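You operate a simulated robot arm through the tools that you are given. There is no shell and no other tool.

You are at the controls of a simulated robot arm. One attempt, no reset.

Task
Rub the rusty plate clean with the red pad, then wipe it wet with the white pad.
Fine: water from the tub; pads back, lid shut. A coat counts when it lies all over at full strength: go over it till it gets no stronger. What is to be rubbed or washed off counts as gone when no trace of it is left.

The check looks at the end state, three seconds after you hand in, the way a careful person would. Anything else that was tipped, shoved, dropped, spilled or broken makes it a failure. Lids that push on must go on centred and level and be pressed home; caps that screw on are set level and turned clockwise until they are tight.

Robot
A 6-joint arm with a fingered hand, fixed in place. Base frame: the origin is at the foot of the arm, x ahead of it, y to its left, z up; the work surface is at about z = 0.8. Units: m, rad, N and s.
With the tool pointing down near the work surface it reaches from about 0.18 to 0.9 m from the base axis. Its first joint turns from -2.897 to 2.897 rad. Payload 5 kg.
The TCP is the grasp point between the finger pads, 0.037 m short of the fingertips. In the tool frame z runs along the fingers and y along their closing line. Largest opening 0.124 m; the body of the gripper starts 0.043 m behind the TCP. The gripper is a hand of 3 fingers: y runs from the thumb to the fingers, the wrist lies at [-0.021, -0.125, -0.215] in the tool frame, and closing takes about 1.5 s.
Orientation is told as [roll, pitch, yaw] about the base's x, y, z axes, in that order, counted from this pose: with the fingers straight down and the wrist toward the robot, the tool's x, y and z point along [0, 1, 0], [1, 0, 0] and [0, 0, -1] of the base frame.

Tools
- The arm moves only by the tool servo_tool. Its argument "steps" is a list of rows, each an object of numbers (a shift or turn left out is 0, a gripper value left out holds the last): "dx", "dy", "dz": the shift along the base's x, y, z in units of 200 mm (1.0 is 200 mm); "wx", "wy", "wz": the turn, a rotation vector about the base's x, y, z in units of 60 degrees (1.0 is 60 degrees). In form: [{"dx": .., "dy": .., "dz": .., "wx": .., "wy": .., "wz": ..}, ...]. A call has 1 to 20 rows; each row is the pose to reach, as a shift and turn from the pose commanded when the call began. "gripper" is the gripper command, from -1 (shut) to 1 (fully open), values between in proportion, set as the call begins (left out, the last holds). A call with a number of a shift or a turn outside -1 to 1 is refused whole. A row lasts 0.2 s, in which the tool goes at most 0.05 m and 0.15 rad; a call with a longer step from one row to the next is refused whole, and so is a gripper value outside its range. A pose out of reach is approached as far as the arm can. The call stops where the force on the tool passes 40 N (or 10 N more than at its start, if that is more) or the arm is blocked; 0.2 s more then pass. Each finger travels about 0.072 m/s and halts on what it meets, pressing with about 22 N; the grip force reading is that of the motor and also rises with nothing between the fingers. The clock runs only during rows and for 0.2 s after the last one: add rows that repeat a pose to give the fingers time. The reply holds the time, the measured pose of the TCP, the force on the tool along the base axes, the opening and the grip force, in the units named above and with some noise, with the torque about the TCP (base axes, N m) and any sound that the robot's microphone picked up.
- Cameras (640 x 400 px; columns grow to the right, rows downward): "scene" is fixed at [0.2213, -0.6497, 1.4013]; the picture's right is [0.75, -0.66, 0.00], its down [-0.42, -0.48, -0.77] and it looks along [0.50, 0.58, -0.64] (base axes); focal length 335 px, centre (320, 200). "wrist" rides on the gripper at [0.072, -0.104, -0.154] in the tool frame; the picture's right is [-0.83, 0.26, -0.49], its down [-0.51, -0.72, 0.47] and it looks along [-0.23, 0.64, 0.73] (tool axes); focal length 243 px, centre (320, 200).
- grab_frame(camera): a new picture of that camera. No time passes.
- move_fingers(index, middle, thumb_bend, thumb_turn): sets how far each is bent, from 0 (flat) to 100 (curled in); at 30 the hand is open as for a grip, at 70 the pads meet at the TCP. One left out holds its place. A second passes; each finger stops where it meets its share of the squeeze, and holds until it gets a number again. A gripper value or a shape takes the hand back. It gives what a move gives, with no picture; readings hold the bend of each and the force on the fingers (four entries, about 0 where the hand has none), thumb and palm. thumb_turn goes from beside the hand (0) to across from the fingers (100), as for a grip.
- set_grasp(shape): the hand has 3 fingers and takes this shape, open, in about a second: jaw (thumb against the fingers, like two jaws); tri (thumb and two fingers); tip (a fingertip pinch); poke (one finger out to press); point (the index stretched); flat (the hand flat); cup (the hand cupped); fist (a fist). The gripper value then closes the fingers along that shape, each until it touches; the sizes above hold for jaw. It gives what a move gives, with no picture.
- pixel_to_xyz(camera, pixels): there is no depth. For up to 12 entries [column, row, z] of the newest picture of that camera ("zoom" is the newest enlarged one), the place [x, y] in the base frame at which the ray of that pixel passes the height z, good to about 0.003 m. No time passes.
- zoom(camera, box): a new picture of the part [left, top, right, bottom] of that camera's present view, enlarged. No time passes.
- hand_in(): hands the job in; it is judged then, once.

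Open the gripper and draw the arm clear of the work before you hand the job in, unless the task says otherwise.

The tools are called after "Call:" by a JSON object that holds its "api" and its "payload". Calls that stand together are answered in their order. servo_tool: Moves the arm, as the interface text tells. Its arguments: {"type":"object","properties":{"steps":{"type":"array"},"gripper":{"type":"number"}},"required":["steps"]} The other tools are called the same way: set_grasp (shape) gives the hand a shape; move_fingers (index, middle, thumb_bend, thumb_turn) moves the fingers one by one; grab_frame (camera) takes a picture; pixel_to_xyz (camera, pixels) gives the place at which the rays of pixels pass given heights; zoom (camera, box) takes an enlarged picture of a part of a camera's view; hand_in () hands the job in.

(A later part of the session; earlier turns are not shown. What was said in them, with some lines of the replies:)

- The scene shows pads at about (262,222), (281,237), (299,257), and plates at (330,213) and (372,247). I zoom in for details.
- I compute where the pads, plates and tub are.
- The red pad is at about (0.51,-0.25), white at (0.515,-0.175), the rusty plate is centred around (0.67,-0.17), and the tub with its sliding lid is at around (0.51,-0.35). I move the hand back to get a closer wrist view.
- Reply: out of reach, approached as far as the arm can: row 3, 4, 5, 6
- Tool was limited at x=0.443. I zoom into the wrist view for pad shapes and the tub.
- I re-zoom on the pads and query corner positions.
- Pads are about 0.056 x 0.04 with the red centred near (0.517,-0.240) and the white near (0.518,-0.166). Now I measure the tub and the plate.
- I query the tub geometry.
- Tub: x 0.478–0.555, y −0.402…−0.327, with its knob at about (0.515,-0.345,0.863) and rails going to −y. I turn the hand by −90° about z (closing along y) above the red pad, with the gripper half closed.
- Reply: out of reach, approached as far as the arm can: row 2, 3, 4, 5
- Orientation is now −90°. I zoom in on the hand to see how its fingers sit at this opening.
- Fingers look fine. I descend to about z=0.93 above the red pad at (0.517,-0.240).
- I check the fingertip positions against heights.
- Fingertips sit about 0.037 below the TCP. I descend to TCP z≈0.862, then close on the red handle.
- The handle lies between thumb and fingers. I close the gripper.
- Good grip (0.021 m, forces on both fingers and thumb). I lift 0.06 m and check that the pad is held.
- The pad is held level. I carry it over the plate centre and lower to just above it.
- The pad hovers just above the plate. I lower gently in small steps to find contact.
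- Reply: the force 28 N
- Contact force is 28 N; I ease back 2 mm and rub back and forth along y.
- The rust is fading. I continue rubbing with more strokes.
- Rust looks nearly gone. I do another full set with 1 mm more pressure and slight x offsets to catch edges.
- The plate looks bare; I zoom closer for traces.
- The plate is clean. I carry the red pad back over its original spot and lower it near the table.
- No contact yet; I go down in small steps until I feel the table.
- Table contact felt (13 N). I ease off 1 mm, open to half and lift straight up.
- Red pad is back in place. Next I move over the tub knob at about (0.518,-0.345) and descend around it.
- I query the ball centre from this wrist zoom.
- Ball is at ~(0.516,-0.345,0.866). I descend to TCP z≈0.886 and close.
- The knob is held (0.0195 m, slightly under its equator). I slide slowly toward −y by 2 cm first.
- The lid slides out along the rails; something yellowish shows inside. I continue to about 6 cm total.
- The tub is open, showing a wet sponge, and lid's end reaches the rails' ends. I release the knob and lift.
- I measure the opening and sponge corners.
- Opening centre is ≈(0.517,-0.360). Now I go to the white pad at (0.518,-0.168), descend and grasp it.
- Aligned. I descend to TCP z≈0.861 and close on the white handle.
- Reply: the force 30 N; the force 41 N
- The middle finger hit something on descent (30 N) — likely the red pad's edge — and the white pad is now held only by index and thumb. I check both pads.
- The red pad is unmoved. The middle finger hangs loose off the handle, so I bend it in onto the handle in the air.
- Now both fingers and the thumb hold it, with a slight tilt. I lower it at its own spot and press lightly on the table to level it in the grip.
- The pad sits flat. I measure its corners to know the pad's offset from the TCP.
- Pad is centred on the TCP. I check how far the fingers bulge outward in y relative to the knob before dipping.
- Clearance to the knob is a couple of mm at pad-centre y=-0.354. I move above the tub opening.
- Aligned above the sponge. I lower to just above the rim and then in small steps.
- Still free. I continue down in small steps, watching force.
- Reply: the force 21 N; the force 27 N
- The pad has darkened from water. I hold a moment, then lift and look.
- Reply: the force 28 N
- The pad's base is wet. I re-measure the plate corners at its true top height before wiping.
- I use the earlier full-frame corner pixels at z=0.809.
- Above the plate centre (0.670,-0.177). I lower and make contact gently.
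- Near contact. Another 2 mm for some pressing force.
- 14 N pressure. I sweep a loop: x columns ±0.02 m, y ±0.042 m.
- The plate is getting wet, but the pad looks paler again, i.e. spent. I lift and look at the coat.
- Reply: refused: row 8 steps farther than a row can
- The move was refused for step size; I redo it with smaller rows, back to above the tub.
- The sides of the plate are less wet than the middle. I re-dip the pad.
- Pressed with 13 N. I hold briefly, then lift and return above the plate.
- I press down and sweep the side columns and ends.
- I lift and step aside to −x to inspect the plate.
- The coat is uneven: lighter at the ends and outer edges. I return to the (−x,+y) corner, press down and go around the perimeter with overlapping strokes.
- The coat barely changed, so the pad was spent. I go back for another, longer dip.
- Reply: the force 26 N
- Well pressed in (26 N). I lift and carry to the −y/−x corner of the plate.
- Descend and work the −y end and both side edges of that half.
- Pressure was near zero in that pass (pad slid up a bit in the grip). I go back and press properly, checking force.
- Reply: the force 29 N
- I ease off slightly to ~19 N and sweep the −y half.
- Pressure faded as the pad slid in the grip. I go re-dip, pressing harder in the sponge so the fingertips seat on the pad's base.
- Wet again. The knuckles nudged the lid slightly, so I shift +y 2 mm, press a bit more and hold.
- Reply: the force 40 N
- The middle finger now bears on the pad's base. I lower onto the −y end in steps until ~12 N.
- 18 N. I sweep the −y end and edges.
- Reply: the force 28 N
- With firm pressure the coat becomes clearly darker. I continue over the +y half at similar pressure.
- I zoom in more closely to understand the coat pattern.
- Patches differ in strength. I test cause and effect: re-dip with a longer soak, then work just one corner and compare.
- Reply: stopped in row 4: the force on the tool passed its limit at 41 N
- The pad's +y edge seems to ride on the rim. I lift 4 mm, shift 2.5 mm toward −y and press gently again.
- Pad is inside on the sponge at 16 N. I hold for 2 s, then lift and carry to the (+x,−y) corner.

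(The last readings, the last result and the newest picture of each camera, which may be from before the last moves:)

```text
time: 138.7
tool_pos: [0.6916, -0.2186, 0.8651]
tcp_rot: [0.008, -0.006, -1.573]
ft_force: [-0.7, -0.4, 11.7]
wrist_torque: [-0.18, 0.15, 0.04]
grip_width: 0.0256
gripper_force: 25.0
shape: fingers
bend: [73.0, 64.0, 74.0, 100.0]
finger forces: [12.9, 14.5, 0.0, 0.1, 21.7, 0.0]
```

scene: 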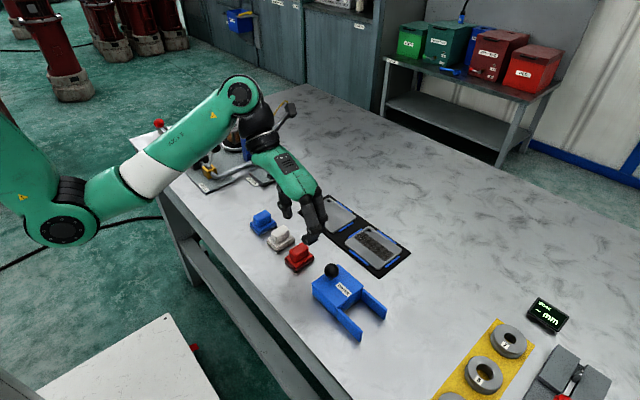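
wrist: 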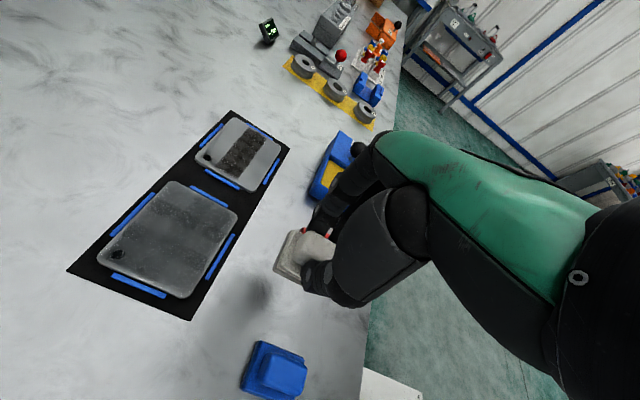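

12 N. Small strokes around this corner only, then inspect.

Call:
{"api": "servo_tool", "payload": {"steps": [{"dy": 0.06}, {"dy": 0.12}, {"dy": 0.06}, {"dy": 0}, {"dy": -0.02, "dx": 0.03}, {"dy": 0.06, "dx": 0.03}, {"dy": 0.12, "dx": 0.03}, {"dy": 0.06, "dx": 0.03}, {"dy": -0.02, "dx": 0.03}, {"dx": 0, "dy": 0}]}}

Call:
{"api": "servo_tool", "payload": {"steps": [{"dz": 0.1}, {"dz": 0.25}, {"dz": 0.38}, {"dz": 0.38, "dx": -0.2, "dy": 0.1}, {"dz": 0.38, "dx": -0.4, "dy": 0.2}, {"dz": 0.38, "dx": -0.6, "dy": 0.2}, {"dz": 0.38, "dx": -0.7, "dy": 0.2}, {"dz": 0.38, "dx": -0.7, "dy": 0.2}]}}

Call:
{"api": "zoom", "payload": {"camera": "scene", "box": [314, 192, 358, 236]}}

Call:
{"api": "zoom", "payload": {"camera": "wrist", "box": [120, 170, 240, 310]}}

```text
time: 140.9
tool_pos: [0.6916, -0.2198, 0.8652]
tcp_rot: [0.007, -0.005, -1.573]
ft_force: [2.4, -1.3, 11.1]
wrist_torque: [-0.23, 0.0, 0.06]
grip_width: 0.0255
gripper_force: 26.7
shape: fingers
bend: [73.0, 65.0, 74.0, 100.0]
finger forces: [13.8, 18.2, 0.0, 0.0, 21.3, 0.0]
```

```text
time: 142.7
tool_pos: [0.5533, -0.1789, 0.9429]
tcp_rot: [0.005, -0.005, -1.572]
ft_force: [1.0, 0.8, 0.4]
wrist_torque: [0.0, 0.02, -0.01]
grip_width: 0.0259
gripper_force: 20.5
shape: fingers
bend: [73.0, 65.0, 74.0, 100.0]
finger forces: [13.8, 7.7, 0.0, 0.0, 20.3, 0.1]
```

```text
9.09 times, centred on (336, 214) of scene
```

zoom: 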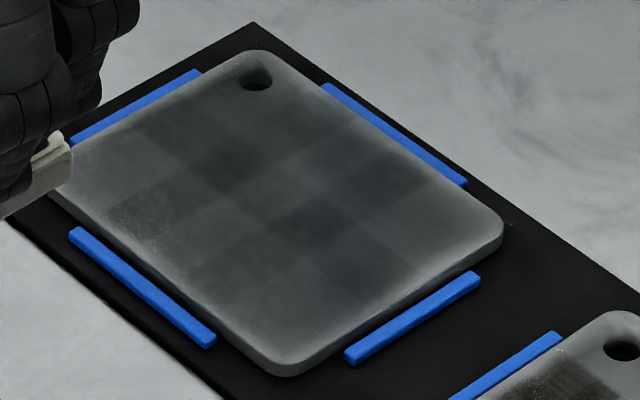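

```text
2.86 times, centred on (180, 240) of wrist
```

zoom: 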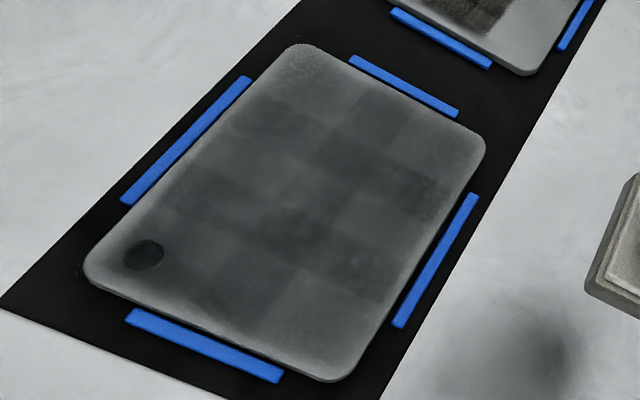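

That corner showed no visible change, suggesting it's saturated and the patchwork is surface texture. To be sure, I do one more dip and a full slow sweep of everything, then compare.

Call:
{"api": "servo_tool", "payload": {"steps": [{"dy": -0.2}, {"dy": -0.4}, {"dy": -0.6, "dx": -0.1}, {"dy": -0.8, "dx": -0.172}, {"dy": -0.89, "dx": -0.172}, {"dy": -0.89, "dx": -0.172, "dz": -0.1}, {"dy": -0.89, "dx": -0.172, "dz": -0.2}, {"dy": -0.89, "dx": -0.172, "dz": -0.26}, {"dy": -0.89, "dx": -0.172, "dz": -0.28}, {"dy": -0.89, "dx": -0.172, "dz": -0.29}, {"dy": -0.89, "dx": -0.172, "dz": -0.29}]}}

```text
time: 145.1
tool_pos: [0.5177, -0.3565, 0.8846]
tcp_rot: [0.007, -0.008, -1.571]
ft_force: [1.5, 4.7, 23.4]
wrist_torque: [-0.14, 0.11, 0.06]
grip_width: 0.0255
gripper_force: 29.9
shape: fingers
bend: [73.0, 65.0, 74.0, 100.0]
finger forces: [11.7, 21.0, 0.1, 0.1, 26.8, 0.0]
```

23 N on the sponge. I hold, lift, and carry to the plate, starting near the (−x,+y) corner.

Call:
{"api": "servo_tool", "payload": {"steps": [{"dz": 0}, {"dz": 0}, {"dz": 0}, {"dz": 0}, {"dz": 0}, {"dz": 0.1}, {"dz": 0.25}, {"dz": 0.3, "wx": -0.006, "wy": 0.006}, {"dz": 0.3, "dx": 0.15, "dy": 0.17, "wx": -0.006, "wy": 0.006}, {"dz": 0.3, "dx": 0.3, "dy": 0.34, "wx": -0.006, "wy": 0.006}, {"dz": 0.3, "dx": 0.45, "dy": 0.51, "wx": -0.006, "wy": 0.006}, {"dz": 0.3, "dx": 0.6, "dy": 0.68, "wx": -0.006, "wy": 0.006}, {"dz": 0.3, "dx": 0.65, "dy": 0.86, "wx": -0.006, "wy": 0.006}, {"dz": 0.3, "dx": 0.65, "dy": 1.0, "wx": -0.006, "wy": 0.006}, {"dz": 0.3, "dx": 0.65, "dy": 1.0, "wx": -0.006, "wy": 0.006}]}}

Call:
{"api": "servo_tool", "payload": {"steps": [{"dy": 0.1, "dz": -0.1}, {"dy": 0.1, "dz": -0.25}, {"dy": 0.1, "dz": -0.35}, {"dy": 0.1, "dz": -0.38}, {"dy": 0.1, "dz": -0.39}, {"dy": 0.1, "dz": -0.39}]}}

```text
time: 148.3
tool_pos: [0.6479, -0.1564, 0.9418]
tcp_rot: [-0.001, -0.011, -1.574]
ft_force: [0.7, 0.8, -0.2]
wrist_torque: [0.0, 0.0, 0.0]
grip_width: 0.0257
gripper_force: 20.3
shape: fingers
bend: [73.0, 65.0, 74.0, 100.0]
finger forces: [13.9, 7.4, 0.1, 0.1, 20.4, 0.0]
```

```text
time: 149.7
tool_pos: [0.6477, -0.1347, 0.8654]
tcp_rot: [0.004, -0.011, -1.574]
ft_force: [-0.9, 0.8, 15.3]
wrist_torque: [-0.24, 0.17, -0.01]
grip_width: 0.0255
gripper_force: 27.3
shape: fingers
bend: [73.0, 64.0, 74.0, 100.0]
finger forces: [12.2, 18.0, 0.0, 0.0, 23.9, 0.0]
```

15 N. Full serpentine: three columns, full length.

Call:
{"api": "servo_tool", "payload": {"steps": [{"dy": -0.07}, {"dy": -0.14}, {"dy": -0.21}, {"dy": -0.28}, {"dy": -0.35}, {"dy": -0.42}, {"dx": 0.11, "dy": -0.42}, {"dx": 0.11, "dy": -0.35}, {"dx": 0.11, "dy": -0.28}, {"dx": 0.11, "dy": -0.21}, {"dx": 0.11, "dy": -0.14}, {"dx": 0.11, "dy": -0.07}, {"dx": 0.11, "dy": 0}, {"dx": 0.22, "dy": 0}, {"dx": 0.22, "dy": -0.07}, {"dx": 0.22, "dy": -0.14}, {"dx": 0.22, "dy": -0.21}, {"dx": 0.22, "dy": -0.28}, {"dx": 0.22, "dy": -0.35}, {"dx": 0.22, "dy": -0.42}]}}

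Call:
{"api": "servo_tool", "payload": {"steps": [{"dx": -0.11}, {"dx": -0.22}, {"dx": -0.22, "dy": 0.1}, {"dx": -0.22, "dy": 0.2}, {"dx": -0.22, "dy": 0.3}, {"dx": -0.22, "dy": 0.42}, {"dx": -0.11, "dy": 0.42}, {"dx": 0.0, "dy": 0.42}, {"dx": 0.0, "dy": 0.3}, {"dx": 0, "dy": 0.2}, {"dx": 0, "dy": 0.1}, {"dx": 0, "dy": 0}, {"dx": -0.11, "dy": 0}, {"dx": -0.22, "dy": 0}]}}

Call:
{"api": "servo_tool", "payload": {"steps": [{"dz": 0.1}, {"dz": 0.25}, {"dz": 0.38}, {"dz": 0.38, "dx": -0.2, "dy": 0.1}, {"dz": 0.38, "dx": -0.4, "dy": 0.2}, {"dz": 0.38, "dx": -0.48, "dy": 0.2}, {"dz": 0.38, "dx": -0.48, "dy": 0.2}]}}

Call:
{"api": "zoom", "payload": {"camera": "scene", "box": [314, 192, 358, 236]}}

Call:
{"api": "zoom", "payload": {"camera": "wrist", "box": [120, 170, 240, 310]}}

```text
time: 153.9
tool_pos: [0.6899, -0.2202, 0.8645]
tcp_rot: [-0.003, -0.011, -1.572]
ft_force: [-0.3, 3.1, 6.0]
wrist_torque: [0.08, 0.02, -0.03]
grip_width: 0.026
gripper_force: 23.3
shape: fingers
bend: [73.0, 65.0, 74.0, 100.0]
finger forces: [13.0, 11.0, 0.0, 0.0, 22.1, 0.0]
```

```text
time: 156.9
tool_pos: [0.6465, -0.2211, 0.866]
tcp_rot: [0.0, -0.013, -1.573]
ft_force: [3.8, -0.2, 14.9]
wrist_torque: [-0.11, 0.04, 0.03]
grip_width: 0.0256
gripper_force: 26.7
shape: fingers
bend: [73.0, 65.0, 74.0, 100.0]
finger forces: [13.5, 17.1, 0.0, 0.0, 23.1, 0.0]
```

```text
time: 158.5
tool_pos: [0.5502, -0.1806, 0.9416]
tcp_rot: [-0.002, -0.01, -1.571]
ft_force: [0.2, 0.2, -0.3]
wrist_torque: [-0.01, -0.01, -0.02]
grip_width: 0.0259
gripper_force: 21.0
shape: fingers
bend: [73.0, 65.0, 74.0, 100.0]
finger forces: [13.7, 7.8, 0.1, 0.0, 20.5, 0.1]
```

```text
9.09 times, centred on (336, 214) of scene
```

zoom: 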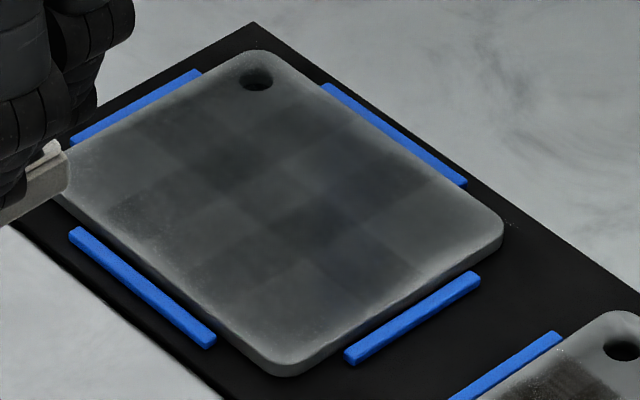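

```text
2.86 times, centred on (180, 240) of wrist
```

zoom: 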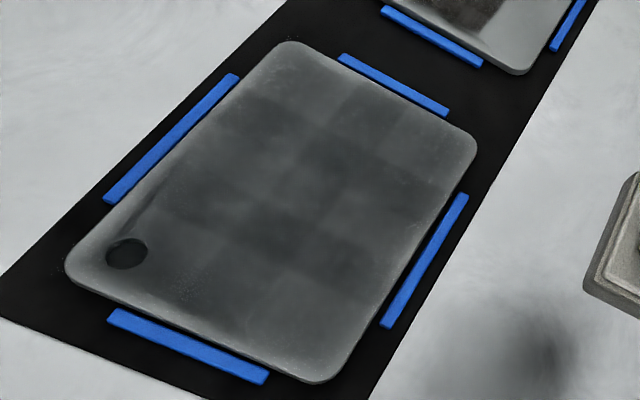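

No further change at all between passes: the coat is saturated. Now I carry the white pad home to (0.518,-0.167).

Call:
{"api": "servo_tool", "payload": {"steps": [{"dx": -0.08, "dy": 0.035}, {"dx": -0.16, "dy": 0.068, "wy": -0.006, "wx": 0.0}, {"dx": -0.16, "dy": 0.068, "dz": -0.15}, {"dx": -0.16, "dy": 0.068, "dz": -0.3}, {"dx": -0.16, "dy": 0.068, "dz": -0.39}, {"dx": -0.16, "dy": 0.068, "dz": -0.405}, {"dx": -0.16, "dy": 0.068, "dz": -0.405}]}}

Call:
{"api": "zoom", "payload": {"camera": "scene", "box": [245, 190, 325, 270]}}

Call:
{"api": "zoom", "payload": {"camera": "wrist", "box": [220, 150, 400, 340]}}

```text
time: 160.1
tool_pos: [0.5194, -0.168, 0.8577]
tcp_rot: [-0.001, -0.012, -1.573]
ft_force: [-0.5, -1.7, -0.7]
wrist_torque: [0.0, 0.02, 0.02]
grip_width: 0.0259
gripper_force: 20.7
shape: fingers
bend: [73.0, 65.0, 74.0, 100.0]
finger forces: [13.8, 7.6, 0.0, 0.0, 20.4, 0.1]
```

```text
5.00 times, centred on (285, 230) of scene
```

zoom: 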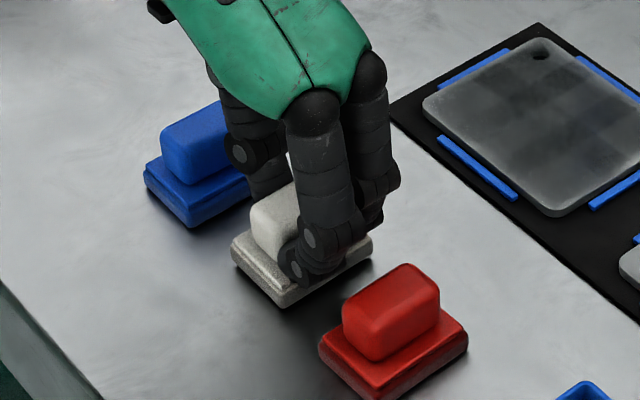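

```text
2.11 times, centred on (310, 245) of wrist
```

zoom: 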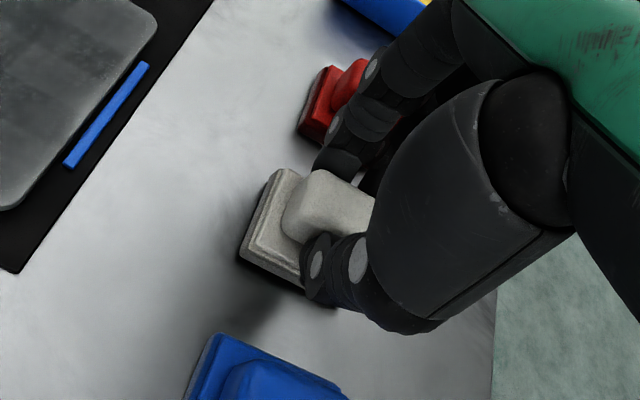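

Nearly down. I lower in small steps until contact.

Call:
{"api": "servo_tool", "payload": {"steps": [{"dz": -0.007}, {"dz": -0.007}]}}

Call:
{"api": "servo_tool", "payload": {"steps": [{"dz": -0.006}, {"dz": -0.006}]}}

Call:
{"api": "servo_tool", "payload": {"steps": [{"dz": -0.006}, {"dz": -0.006}]}}

```text
time: 160.7
tool_pos: [0.5193, -0.1671, 0.858]
tcp_rot: [-0.003, -0.01, -1.572]
ft_force: [0.2, 0.1, -0.9]
wrist_torque: [0.02, -0.02, -0.02]
grip_width: 0.0258
gripper_force: 20.3
shape: fingers
bend: [73.0, 65.0, 74.0, 100.0]
finger forces: [13.8, 7.6, 0.0, 0.0, 20.5, 0.1]
```

```text
time: 161.3
tool_pos: [0.5186, -0.1679, 0.8567]
tcp_rot: [0.0, -0.01, -1.571]
ft_force: [0.8, -0.6, 3.1]
wrist_torque: [-0.11, 0.07, 0.02]
grip_width: 0.0259
gripper_force: 22.9
shape: fingers
bend: [73.0, 65.0, 74.0, 100.0]
finger forces: [13.2, 11.0, 0.0, 0.1, 20.9, 0.0]
```

```text
time: 161.9
tool_pos: [0.5185, -0.1678, 0.8565]
tcp_rot: [0.001, -0.013, -1.572]
ft_force: [-0.9, -0.2, 11.8]
wrist_torque: [-0.23, 0.17, 0.03]
grip_width: 0.026
gripper_force: 25.8
shape: fingers
bend: [73.0, 64.0, 74.0, 100.0]
finger forces: [12.8, 16.5, 0.0, 0.0, 22.7, 0.1]
```

Contact. I ease up 1 mm and open the thumb slightly first, keeping the middle finger away from the red pad.

Call:
{"api": "servo_tool", "payload": {"steps": [{"dz": 0.006}, {"dz": 0.006}]}}

Call:
{"api": "move_fingers", "payload": {"thumb_bend": 68, "middle": 61}}

Call:
{"api": "zoom", "payload": {"camera": "scene", "box": [245, 190, 325, 270]}}

Call:
{"api": "zoom", "payload": {"camera": "wrist", "box": [220, 150, 400, 340]}}

```text
time: 162.5
tool_pos: [0.5195, -0.1678, 0.8574]
tcp_rot: [0.0, -0.01, -1.573]
ft_force: [1.2, 0.5, 5.0]
wrist_torque: [-0.13, 0.0, 0.03]
grip_width: 0.0261
gripper_force: 23.1
shape: fingers
bend: [73.0, 65.0, 74.0, 100.0]
finger forces: [13.4, 12.7, 0.0, 0.0, 21.2, 0.0]
```

```text
time: 163.5
tool_pos: [0.5185, -0.1672, 0.8586]
tcp_rot: [-0.003, -0.01, -1.572]
ft_force: [-0.1, 1.0, 2.8]
wrist_torque: [0.11, 0.03, -0.05]
grip_width: 0.027
gripper_force: 9.3
shape: fingers
bend: [73.0, 61.0, 63.0, 100.0]
finger forces: [8.8, 0.0, 0.0, 0.1, 9.5, 0.0]
```

```text
5.00 times, centred on (285, 230) of scene
```

zoom: 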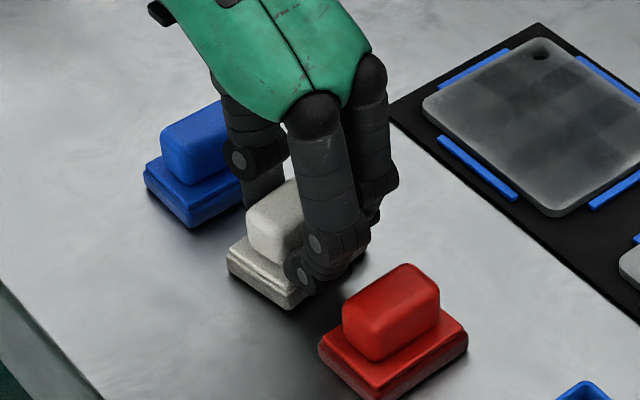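

```text
2.11 times, centred on (310, 245) of wrist
```

zoom: 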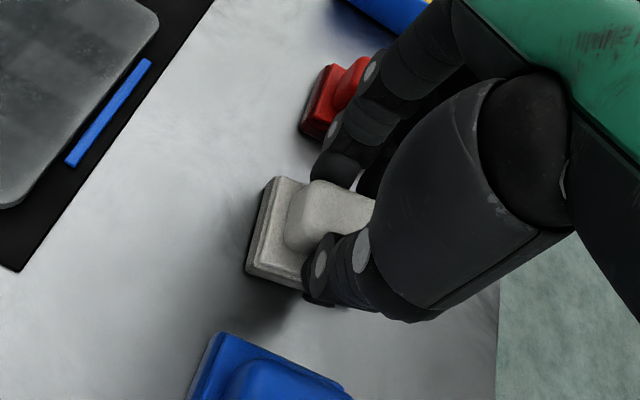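

Index and thumb still press 9 N; I open them slightly too.

Call:
{"api": "move_fingers", "payload": {"index": 66, "thumb_bend": 58, "middle": 58}}

Call:
{"api": "zoom", "payload": {"camera": "scene", "box": [245, 190, 325, 270]}}

Call:
{"api": "zoom", "payload": {"camera": "wrist", "box": [220, 150, 400, 340]}}

```text
time: 164.5
tool_pos: [0.5185, -0.1665, 0.8573]
tcp_rot: [-0.003, -0.01, -1.572]
ft_force: [-0.6, -0.4, -0.6]
wrist_torque: [-0.02, -0.02, -0.01]
grip_width: 0.0327
gripper_force: 0.1
shape: fingers
bend: [66.0, 57.0, 57.0, 100.0]
finger forces: [0.1, 0.0, 0.1, 0.0, 0.2, 0.0]
```

```text
5.00 times, centred on (285, 230) of scene
```

zoom: 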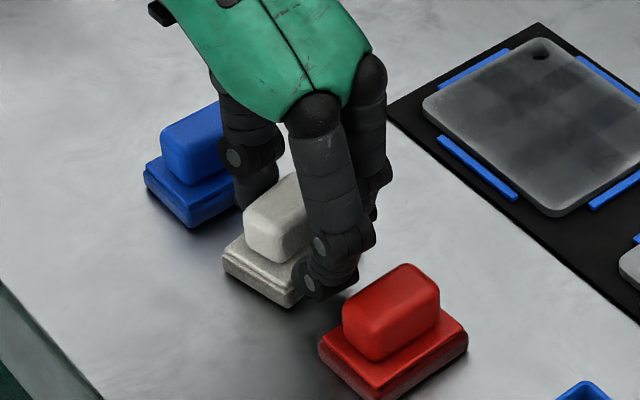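

```text
2.11 times, centred on (310, 245) of wrist
```

zoom: 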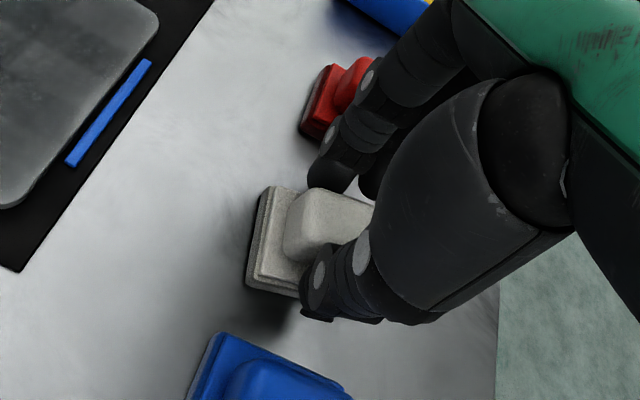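

Released (forces ≈0). I lift straight up and check how the white pad sits.

Call:
{"api": "servo_tool", "payload": {"steps": [{"dz": 0.05}, {"dz": 0.15}, {"dz": 0.35}, {"dz": 0.45}, {"dz": 0.45}]}}

Call:
{"api": "zoom", "payload": {"camera": "scene", "box": [235, 200, 335, 275]}}

Call:
{"api": "pixel_to_xyz", "payload": {"camera": "zoom", "pixels": [[215, 220, 0.8]]}}

```text
time: 165.7
tool_pos: [0.5197, -0.168, 0.946]
tcp_rot: [-0.002, -0.01, -1.571]
ft_force: [1.3, -0.4, 0.3]
wrist_torque: [-0.04, -0.01, -0.01]
grip_width: 0.0326
gripper_force: 0.1
shape: fingers
bend: [66.0, 57.0, 57.0, 100.0]
finger forces: [0.0, 0.0, 0.1, 0.0, 0.0, 0.0]
```

```text
5.33 times, centred on (285, 238) of scene
```

zoom: 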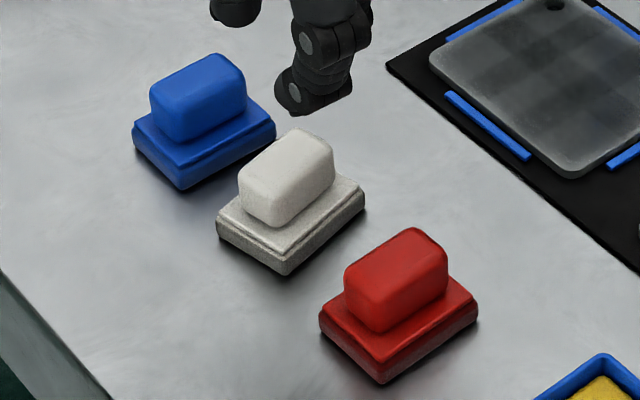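

```text
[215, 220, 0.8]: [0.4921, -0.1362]
```

I measure the white pad's current corners versus its original ones.

Call:
{"api": "pixel_to_xyz", "payload": {"camera": "zoom", "pixels": [[217, 241, 0.8], [288, 276, 0.8], [366, 208, 0.8], [321, 332, 0.8], [380, 384, 0.8], [476, 318, 0.8]]}}

```text
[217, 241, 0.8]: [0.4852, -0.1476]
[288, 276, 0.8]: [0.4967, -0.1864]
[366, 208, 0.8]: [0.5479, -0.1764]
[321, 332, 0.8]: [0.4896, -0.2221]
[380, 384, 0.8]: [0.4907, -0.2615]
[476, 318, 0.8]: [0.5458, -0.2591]
```

The pad is within 5 mm of its original spot and flat, which is fine. Now I reopen the jaw halfway and move over toward the knob to shut the lid.

Call:
{"api": "servo_tool", "payload": {"steps": [{"dy": -0.2}, {"dy": -0.4}, {"dy": -0.6}, {"dy": -0.8}, {"dy": -0.9}, {"dy": -0.9}, {"dy": -0.9}], "gripper": 0}}

Call:
{"api": "zoom", "payload": {"camera": "wrist", "box": [240, 150, 440, 340]}}

Call:
{"api": "zoom", "payload": {"camera": "scene", "box": [290, 230, 400, 340]}}

Call:
{"api": "pixel_to_xyz", "payload": {"camera": "zoom", "pixels": [[320, 200, 0.866]]}}

```text
time: 167.3
tool_pos: [0.5193, -0.3481, 0.9469]
tcp_rot: [-0.003, -0.011, -1.572]
ft_force: [0.7, 0.4, 0.4]
wrist_torque: [0.0, 0.04, -0.01]
grip_width: 0.0615
gripper_force: 0.0
shape: jaw
bend: [74.0, 45.0, 69.0, 100.0]
finger forces: [0.1, 0.0, 0.0, 0.0, 0.0, 0.1]
```

```text
2.11 times, centred on (340, 245) of wrist
```

zoom: 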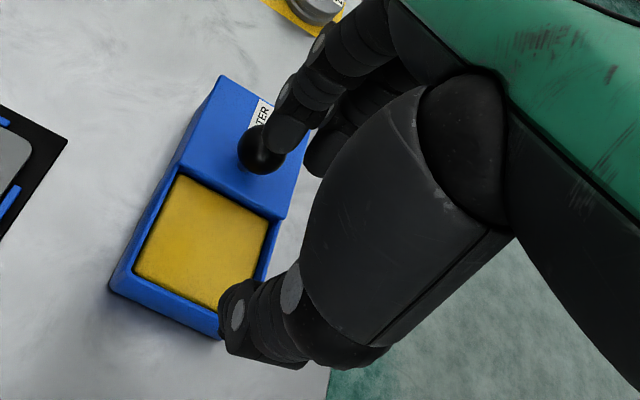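

```text
3.64 times, centred on (345, 285) of scene
```

zoom: 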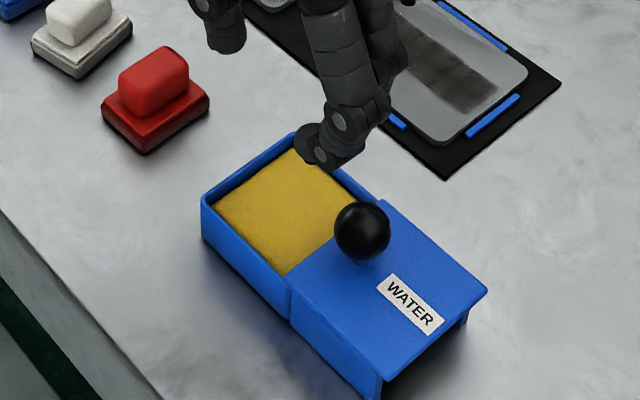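

```text
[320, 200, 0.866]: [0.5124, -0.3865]
```

Call:
{"api": "pixel_to_xyz", "payload": {"camera": "zoom", "pixels": [[361, 230, 0.866], [361, 230, 0.862], [488, 292, 0.837], [378, 382, 0.835], [292, 275, 0.837]]}}

```text
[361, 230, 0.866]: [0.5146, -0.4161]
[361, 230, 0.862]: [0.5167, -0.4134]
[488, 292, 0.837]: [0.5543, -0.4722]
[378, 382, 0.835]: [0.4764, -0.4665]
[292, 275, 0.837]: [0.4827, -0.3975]
```

Knob is at ≈(0.516,-0.411). I move over it, descend and grip.

Call:
{"api": "servo_tool", "payload": {"steps": [{"dy": -0.15, "dx": -0.015}, {"dy": -0.315, "dx": -0.015}, {"dy": -0.315, "dx": -0.015, "dz": -0.1}, {"dy": -0.315, "dx": -0.015, "dz": -0.2}, {"dy": -0.315, "dx": -0.015, "dz": -0.3}, {"dy": -0.315, "dx": -0.015, "dz": -0.3}]}}

Call:
{"api": "zoom", "payload": {"camera": "scene", "box": [290, 230, 400, 340]}}

Call:
{"api": "servo_tool", "payload": {"steps": [{"dz": 0}, {"dz": 0}, {"dz": 0}, {"dz": 0}, {"dz": 0}, {"dz": 0}], "gripper": -1}}

Call:
{"api": "zoom", "payload": {"camera": "scene", "box": [290, 230, 400, 340]}}

```text
time: 168.7
tool_pos: [0.5168, -0.4102, 0.8876]
tcp_rot: [-0.004, -0.01, -1.571]
ft_force: [-0.1, -0.8, 0.2]
wrist_torque: [0.01, 0.0, -0.01]
grip_width: 0.0618
gripper_force: 0.2
shape: jaw
bend: [74.0, 45.0, 69.0, 100.0]
finger forces: [0.0, 0.0, 0.0, 0.0, 0.0, 0.0]
```

```text
3.64 times, centred on (345, 285) of scene
```

zoom: 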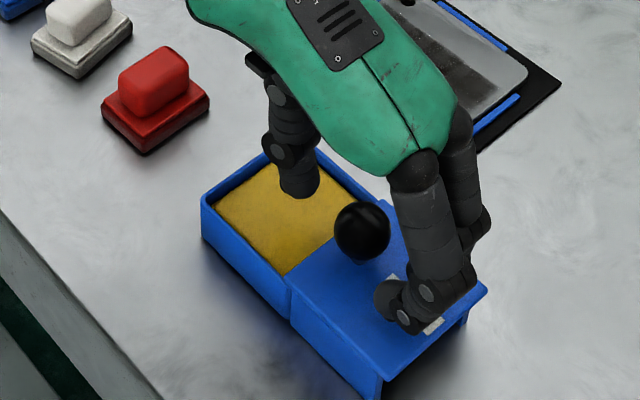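

```text
time: 170.1
tool_pos: [0.5157, -0.4096, 0.8873]
tcp_rot: [-0.001, -0.009, -1.571]
ft_force: [1.1, -0.6, -6.0]
wrist_torque: [0.0, -0.03, 0.0]
grip_width: 0.02
gripper_force: 21.7
shape: jaw
bend: [73.0, 63.0, 74.0, 100.0]
finger forces: [12.5, 5.8, 0.0, 0.1, 19.3, 0.0]
```

```text
3.64 times, centred on (345, 285) of scene
```

zoom: 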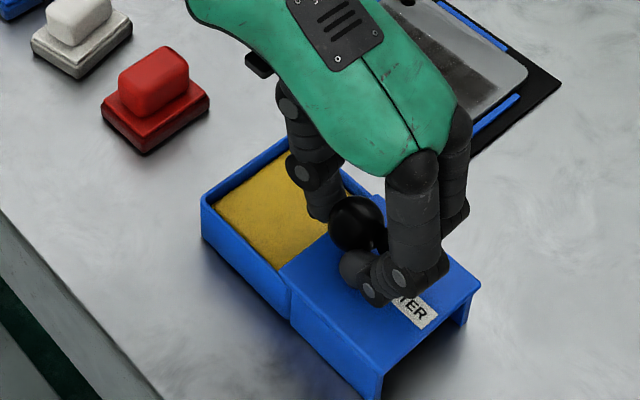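

Gripped. I slide the lid back toward +y, about 6.5 cm.

Call:
{"api": "servo_tool", "payload": {"steps": [{"dy": 0.04, "dz": -0.005}, {"dy": 0.08, "dz": -0.005}, {"dy": 0.12, "dz": -0.005}, {"dy": 0.16, "dz": -0.005}, {"dy": 0.2, "dz": -0.005}, {"dy": 0.24, "dz": -0.005}, {"dy": 0.28, "dz": -0.005}, {"dy": 0.31, "dz": -0.005}, {"dy": 0.31, "dz": -0.005}]}}

Call:
{"api": "zoom", "payload": {"camera": "scene", "box": [290, 230, 400, 340]}}

```text
time: 172.1
tool_pos: [0.5165, -0.3474, 0.8863]
tcp_rot: [-0.002, -0.011, -1.571]
ft_force: [1.3, -0.5, -4.1]
wrist_torque: [0.0, -0.02, -0.02]
grip_width: 0.02
gripper_force: 22.2
shape: jaw
bend: [73.0, 63.0, 74.0, 100.0]
finger forces: [13.0, 6.3, 0.0, 0.1, 20.2, 0.0]
```

```text
3.64 times, centred on (345, 285) of scene
```

zoom: 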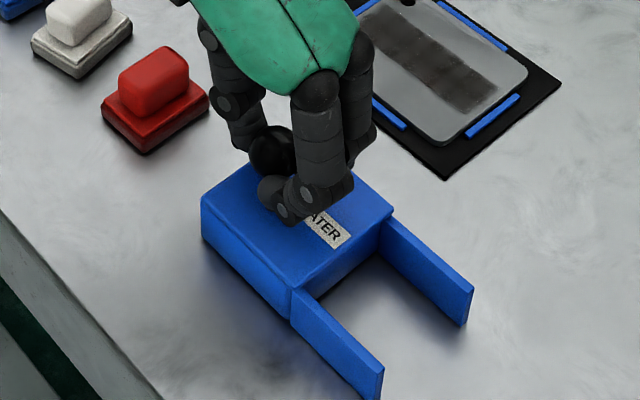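

Nearly shut. I push the last few millimetres gently until a stop is felt.

Call:
{"api": "servo_tool", "payload": {"steps": [{"dy": 0.01}, {"dy": 0.02}, {"dy": 0.02}]}}

Call:
{"api": "servo_tool", "payload": {"steps": [{"dy": 0.005}, {"dy": 0.01}, {"dy": 0.01}]}}

Call:
{"api": "zoom", "payload": {"camera": "scene", "box": [300, 240, 380, 320]}}

Call:
{"api": "zoom", "payload": {"camera": "wrist", "box": [220, 170, 380, 340]}}

```text
time: 172.9
tool_pos: [0.5155, -0.3436, 0.8865]
tcp_rot: [-0.001, -0.009, -1.571]
ft_force: [3.9, 0.1, -4.9]
wrist_torque: [-0.01, -0.07, 0.04]
grip_width: 0.0199
gripper_force: 22.3
shape: jaw
bend: [73.0, 63.0, 74.0, 100.0]
finger forces: [13.8, 5.8, 0.0, 0.0, 19.6, 0.1]
```

```text
time: 173.7
tool_pos: [0.5164, -0.3434, 0.8856]
tcp_rot: [-0.001, -0.011, -1.573]
ft_force: [2.2, -6.9, -1.8]
wrist_torque: [-0.23, -0.04, 0.01]
grip_width: 0.0197
gripper_force: 22.3
shape: jaw
bend: [73.0, 63.0, 74.0, 100.0]
finger forces: [15.9, 7.7, 0.0, 0.0, 18.0, 0.0]
```

```text
5.00 times, centred on (340, 280) of scene
```

zoom: 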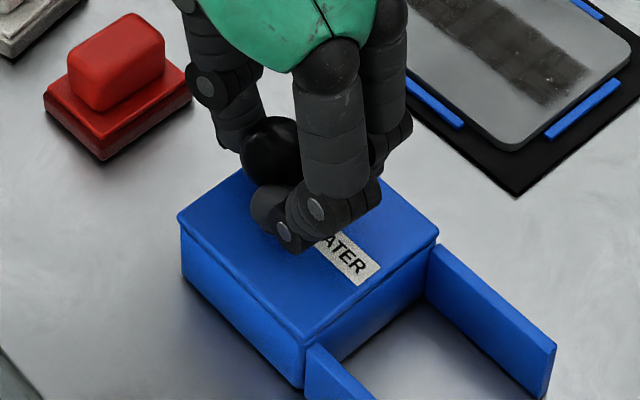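

```text
2.35 times, centred on (300, 255) of wrist
```

zoom: 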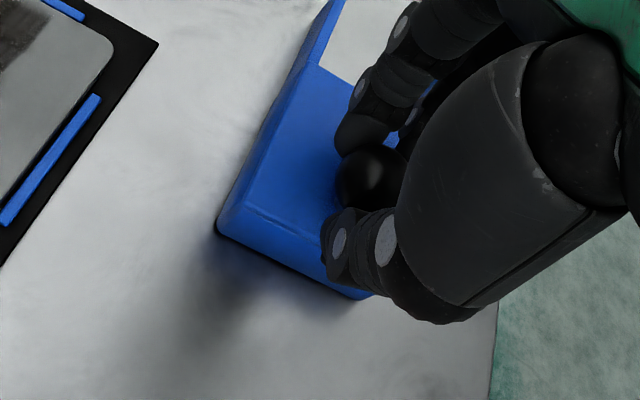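

A stop is felt (7 N) with the lid flush. I release and lift away.

Call:
{"api": "servo_tool", "payload": {"steps": [{"dy": -0.004}, {"dy": -0.004}, {"dy": -0.004}, {"dy": -0.004}, {"dy": -0.004}], "gripper": 0}}

Call:
{"api": "servo_tool", "payload": {"steps": [{"dz": 0.1}, {"dz": 0.3}, {"dz": 0.5}, {"dz": 0.6}, {"dz": 0.6}]}}

Call:
{"api": "zoom", "payload": {"camera": "scene", "box": [300, 240, 400, 340]}}

Call:
{"api": "grab_frame", "payload": {"camera": "scene"}}

Call:
{"api": "grab_frame", "payload": {"camera": "wrist"}}

```text
time: 174.9
tool_pos: [0.5148, -0.3417, 0.8859]
tcp_rot: [-0.002, -0.011, -1.573]
ft_force: [0.1, 0.4, 0.2]
wrist_torque: [-0.02, 0.01, 0.04]
grip_width: 0.0615
gripper_force: 0.1
shape: jaw
bend: [74.0, 45.0, 69.0, 100.0]
finger forces: [0.0, 0.1, 0.0, 0.0, 0.0, 0.0]
```

```text
time: 176.1
tool_pos: [0.5148, -0.3431, 1.007]
tcp_rot: [-0.002, -0.011, -1.572]
ft_force: [0.9, 0.1, 0.2]
wrist_torque: [-0.05, -0.02, 0.0]
grip_width: 0.0613
gripper_force: 0.0
shape: jaw
bend: [74.0, 45.0, 69.0, 100.0]
finger forces: [0.0, 0.0, 0.0, 0.0, 0.0, 0.1]
```

```text
4.00 times, centred on (350, 290) of scene
```

zoom: 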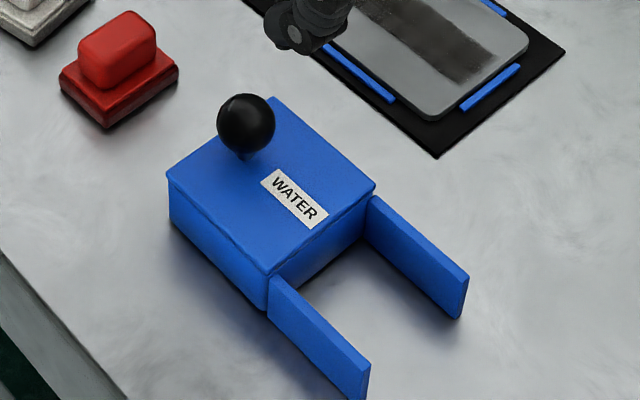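

```text
taken
```

scene: 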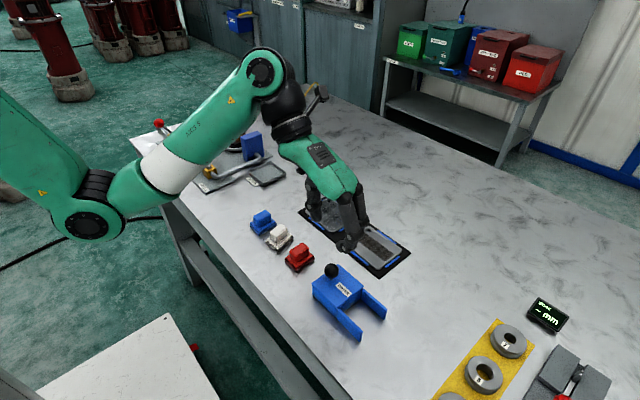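

```text
taken
```

wrist: 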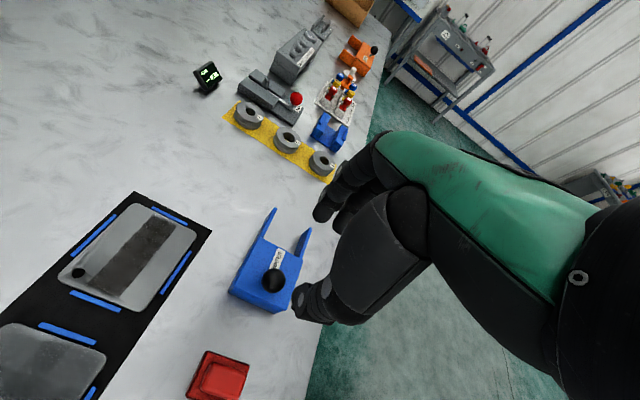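

Lid is shut as at the start. I draw the arm clear and open the hand, then take a final look at everything.

Call:
{"api": "servo_tool", "payload": {"steps": [{"dz": 0.15, "dx": 0.1, "dy": -0.15}, {"dz": 0.3, "dx": 0.2, "dy": -0.3}, {"dz": 0.4, "dx": 0.25, "dy": -0.45}, {"dz": 0.5, "dx": 0.3, "dy": -0.6}, {"dz": 0.5, "dx": 0.3, "dy": -0.75}, {"dz": 0.5, "dx": 0.3, "dy": -0.75}], "gripper": 1}}

Call:
{"api": "grab_frame", "payload": {"camera": "scene"}}

Call:
{"api": "zoom", "payload": {"camera": "scene", "box": [300, 180, 370, 250]}}

Call:
{"api": "zoom", "payload": {"camera": "scene", "box": [230, 195, 410, 345]}}

```text
time: 177.5
tool_pos: [0.5748, -0.4925, 1.1046]
tcp_rot: [-0.001, -0.009, -1.572]
ft_force: [0.2, -0.2, 0.1]
wrist_torque: [0.01, 0.01, 0.01]
grip_width: 0.1237
gripper_force: 0.1
shape: jaw
bend: [30.0, 30.0, 30.0, 98.0]
finger forces: [0.0, 0.0, 0.0, 0.0, 0.0, 0.0]
```

```text
taken
```

scene: 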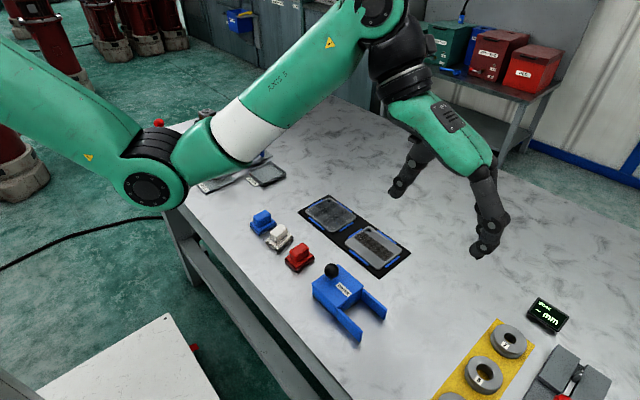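

```text
5.71 times, centred on (335, 215) of scene
```

zoom: 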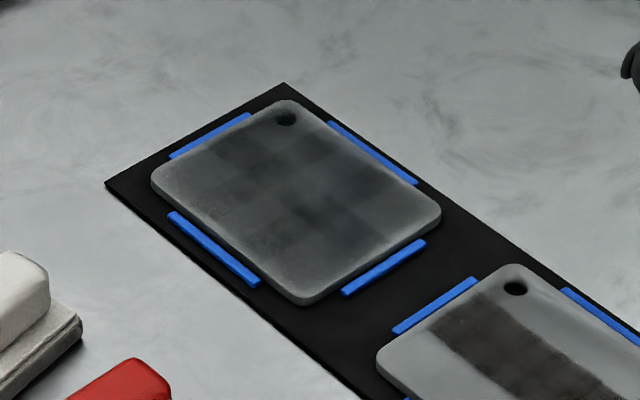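

```text
2.67 times, centred on (320, 270) of scene
```

zoom: 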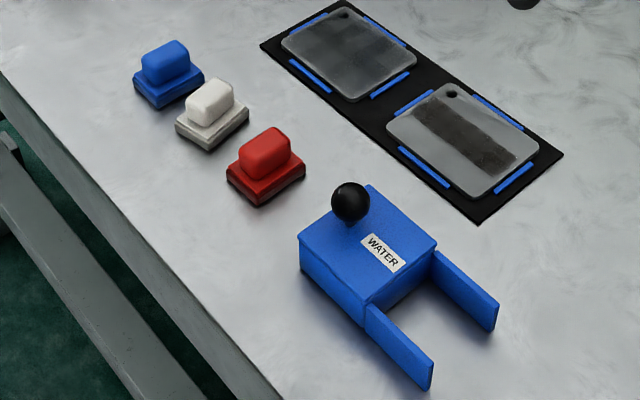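

Plate is evenly wet with no rust left, the lid is shut, pads are back in their row and the arm is clear with the hand open. I hand in.

Call:
{"api": "hand_in", "payload": {}}

```text
The job is handed in.
```

I rubbed the rusty plate clean with the red pad, then wiped it wet with the white pad using water from the tub. The job is handed in, with no result back yet.

- **Rust:** No rust showed on the plate in close-up pictures after rubbing.
- **Wet coat:** I dipped the white pad six times and went over the whole plate. The last full pass made no visible difference. The coat still looks patchy and a little paler along the edges. I took that as how the plate looks rather than missed spots, but I can't be certain.
- **Red pad:** It is back in its original place.
- **White pad:** It is back and lying flat, about 5 mm off its starting spot and turned roughly 12 degrees. It shifted when I let go of it. I left it, because picking it up again risked knocking the red pad.
- **Tub:** The lid is slid shut against its stop and looks as it did at the start. My fingers nudged the open lid slightly while dipping.
- **Contact with the red pad:** While I was picking up the white pad, a finger pressed down with about 35 N, probably on the edge of the red pad. Pictures showed the red pad hadn't moved.

The arm is clear of the work and the hand is open.
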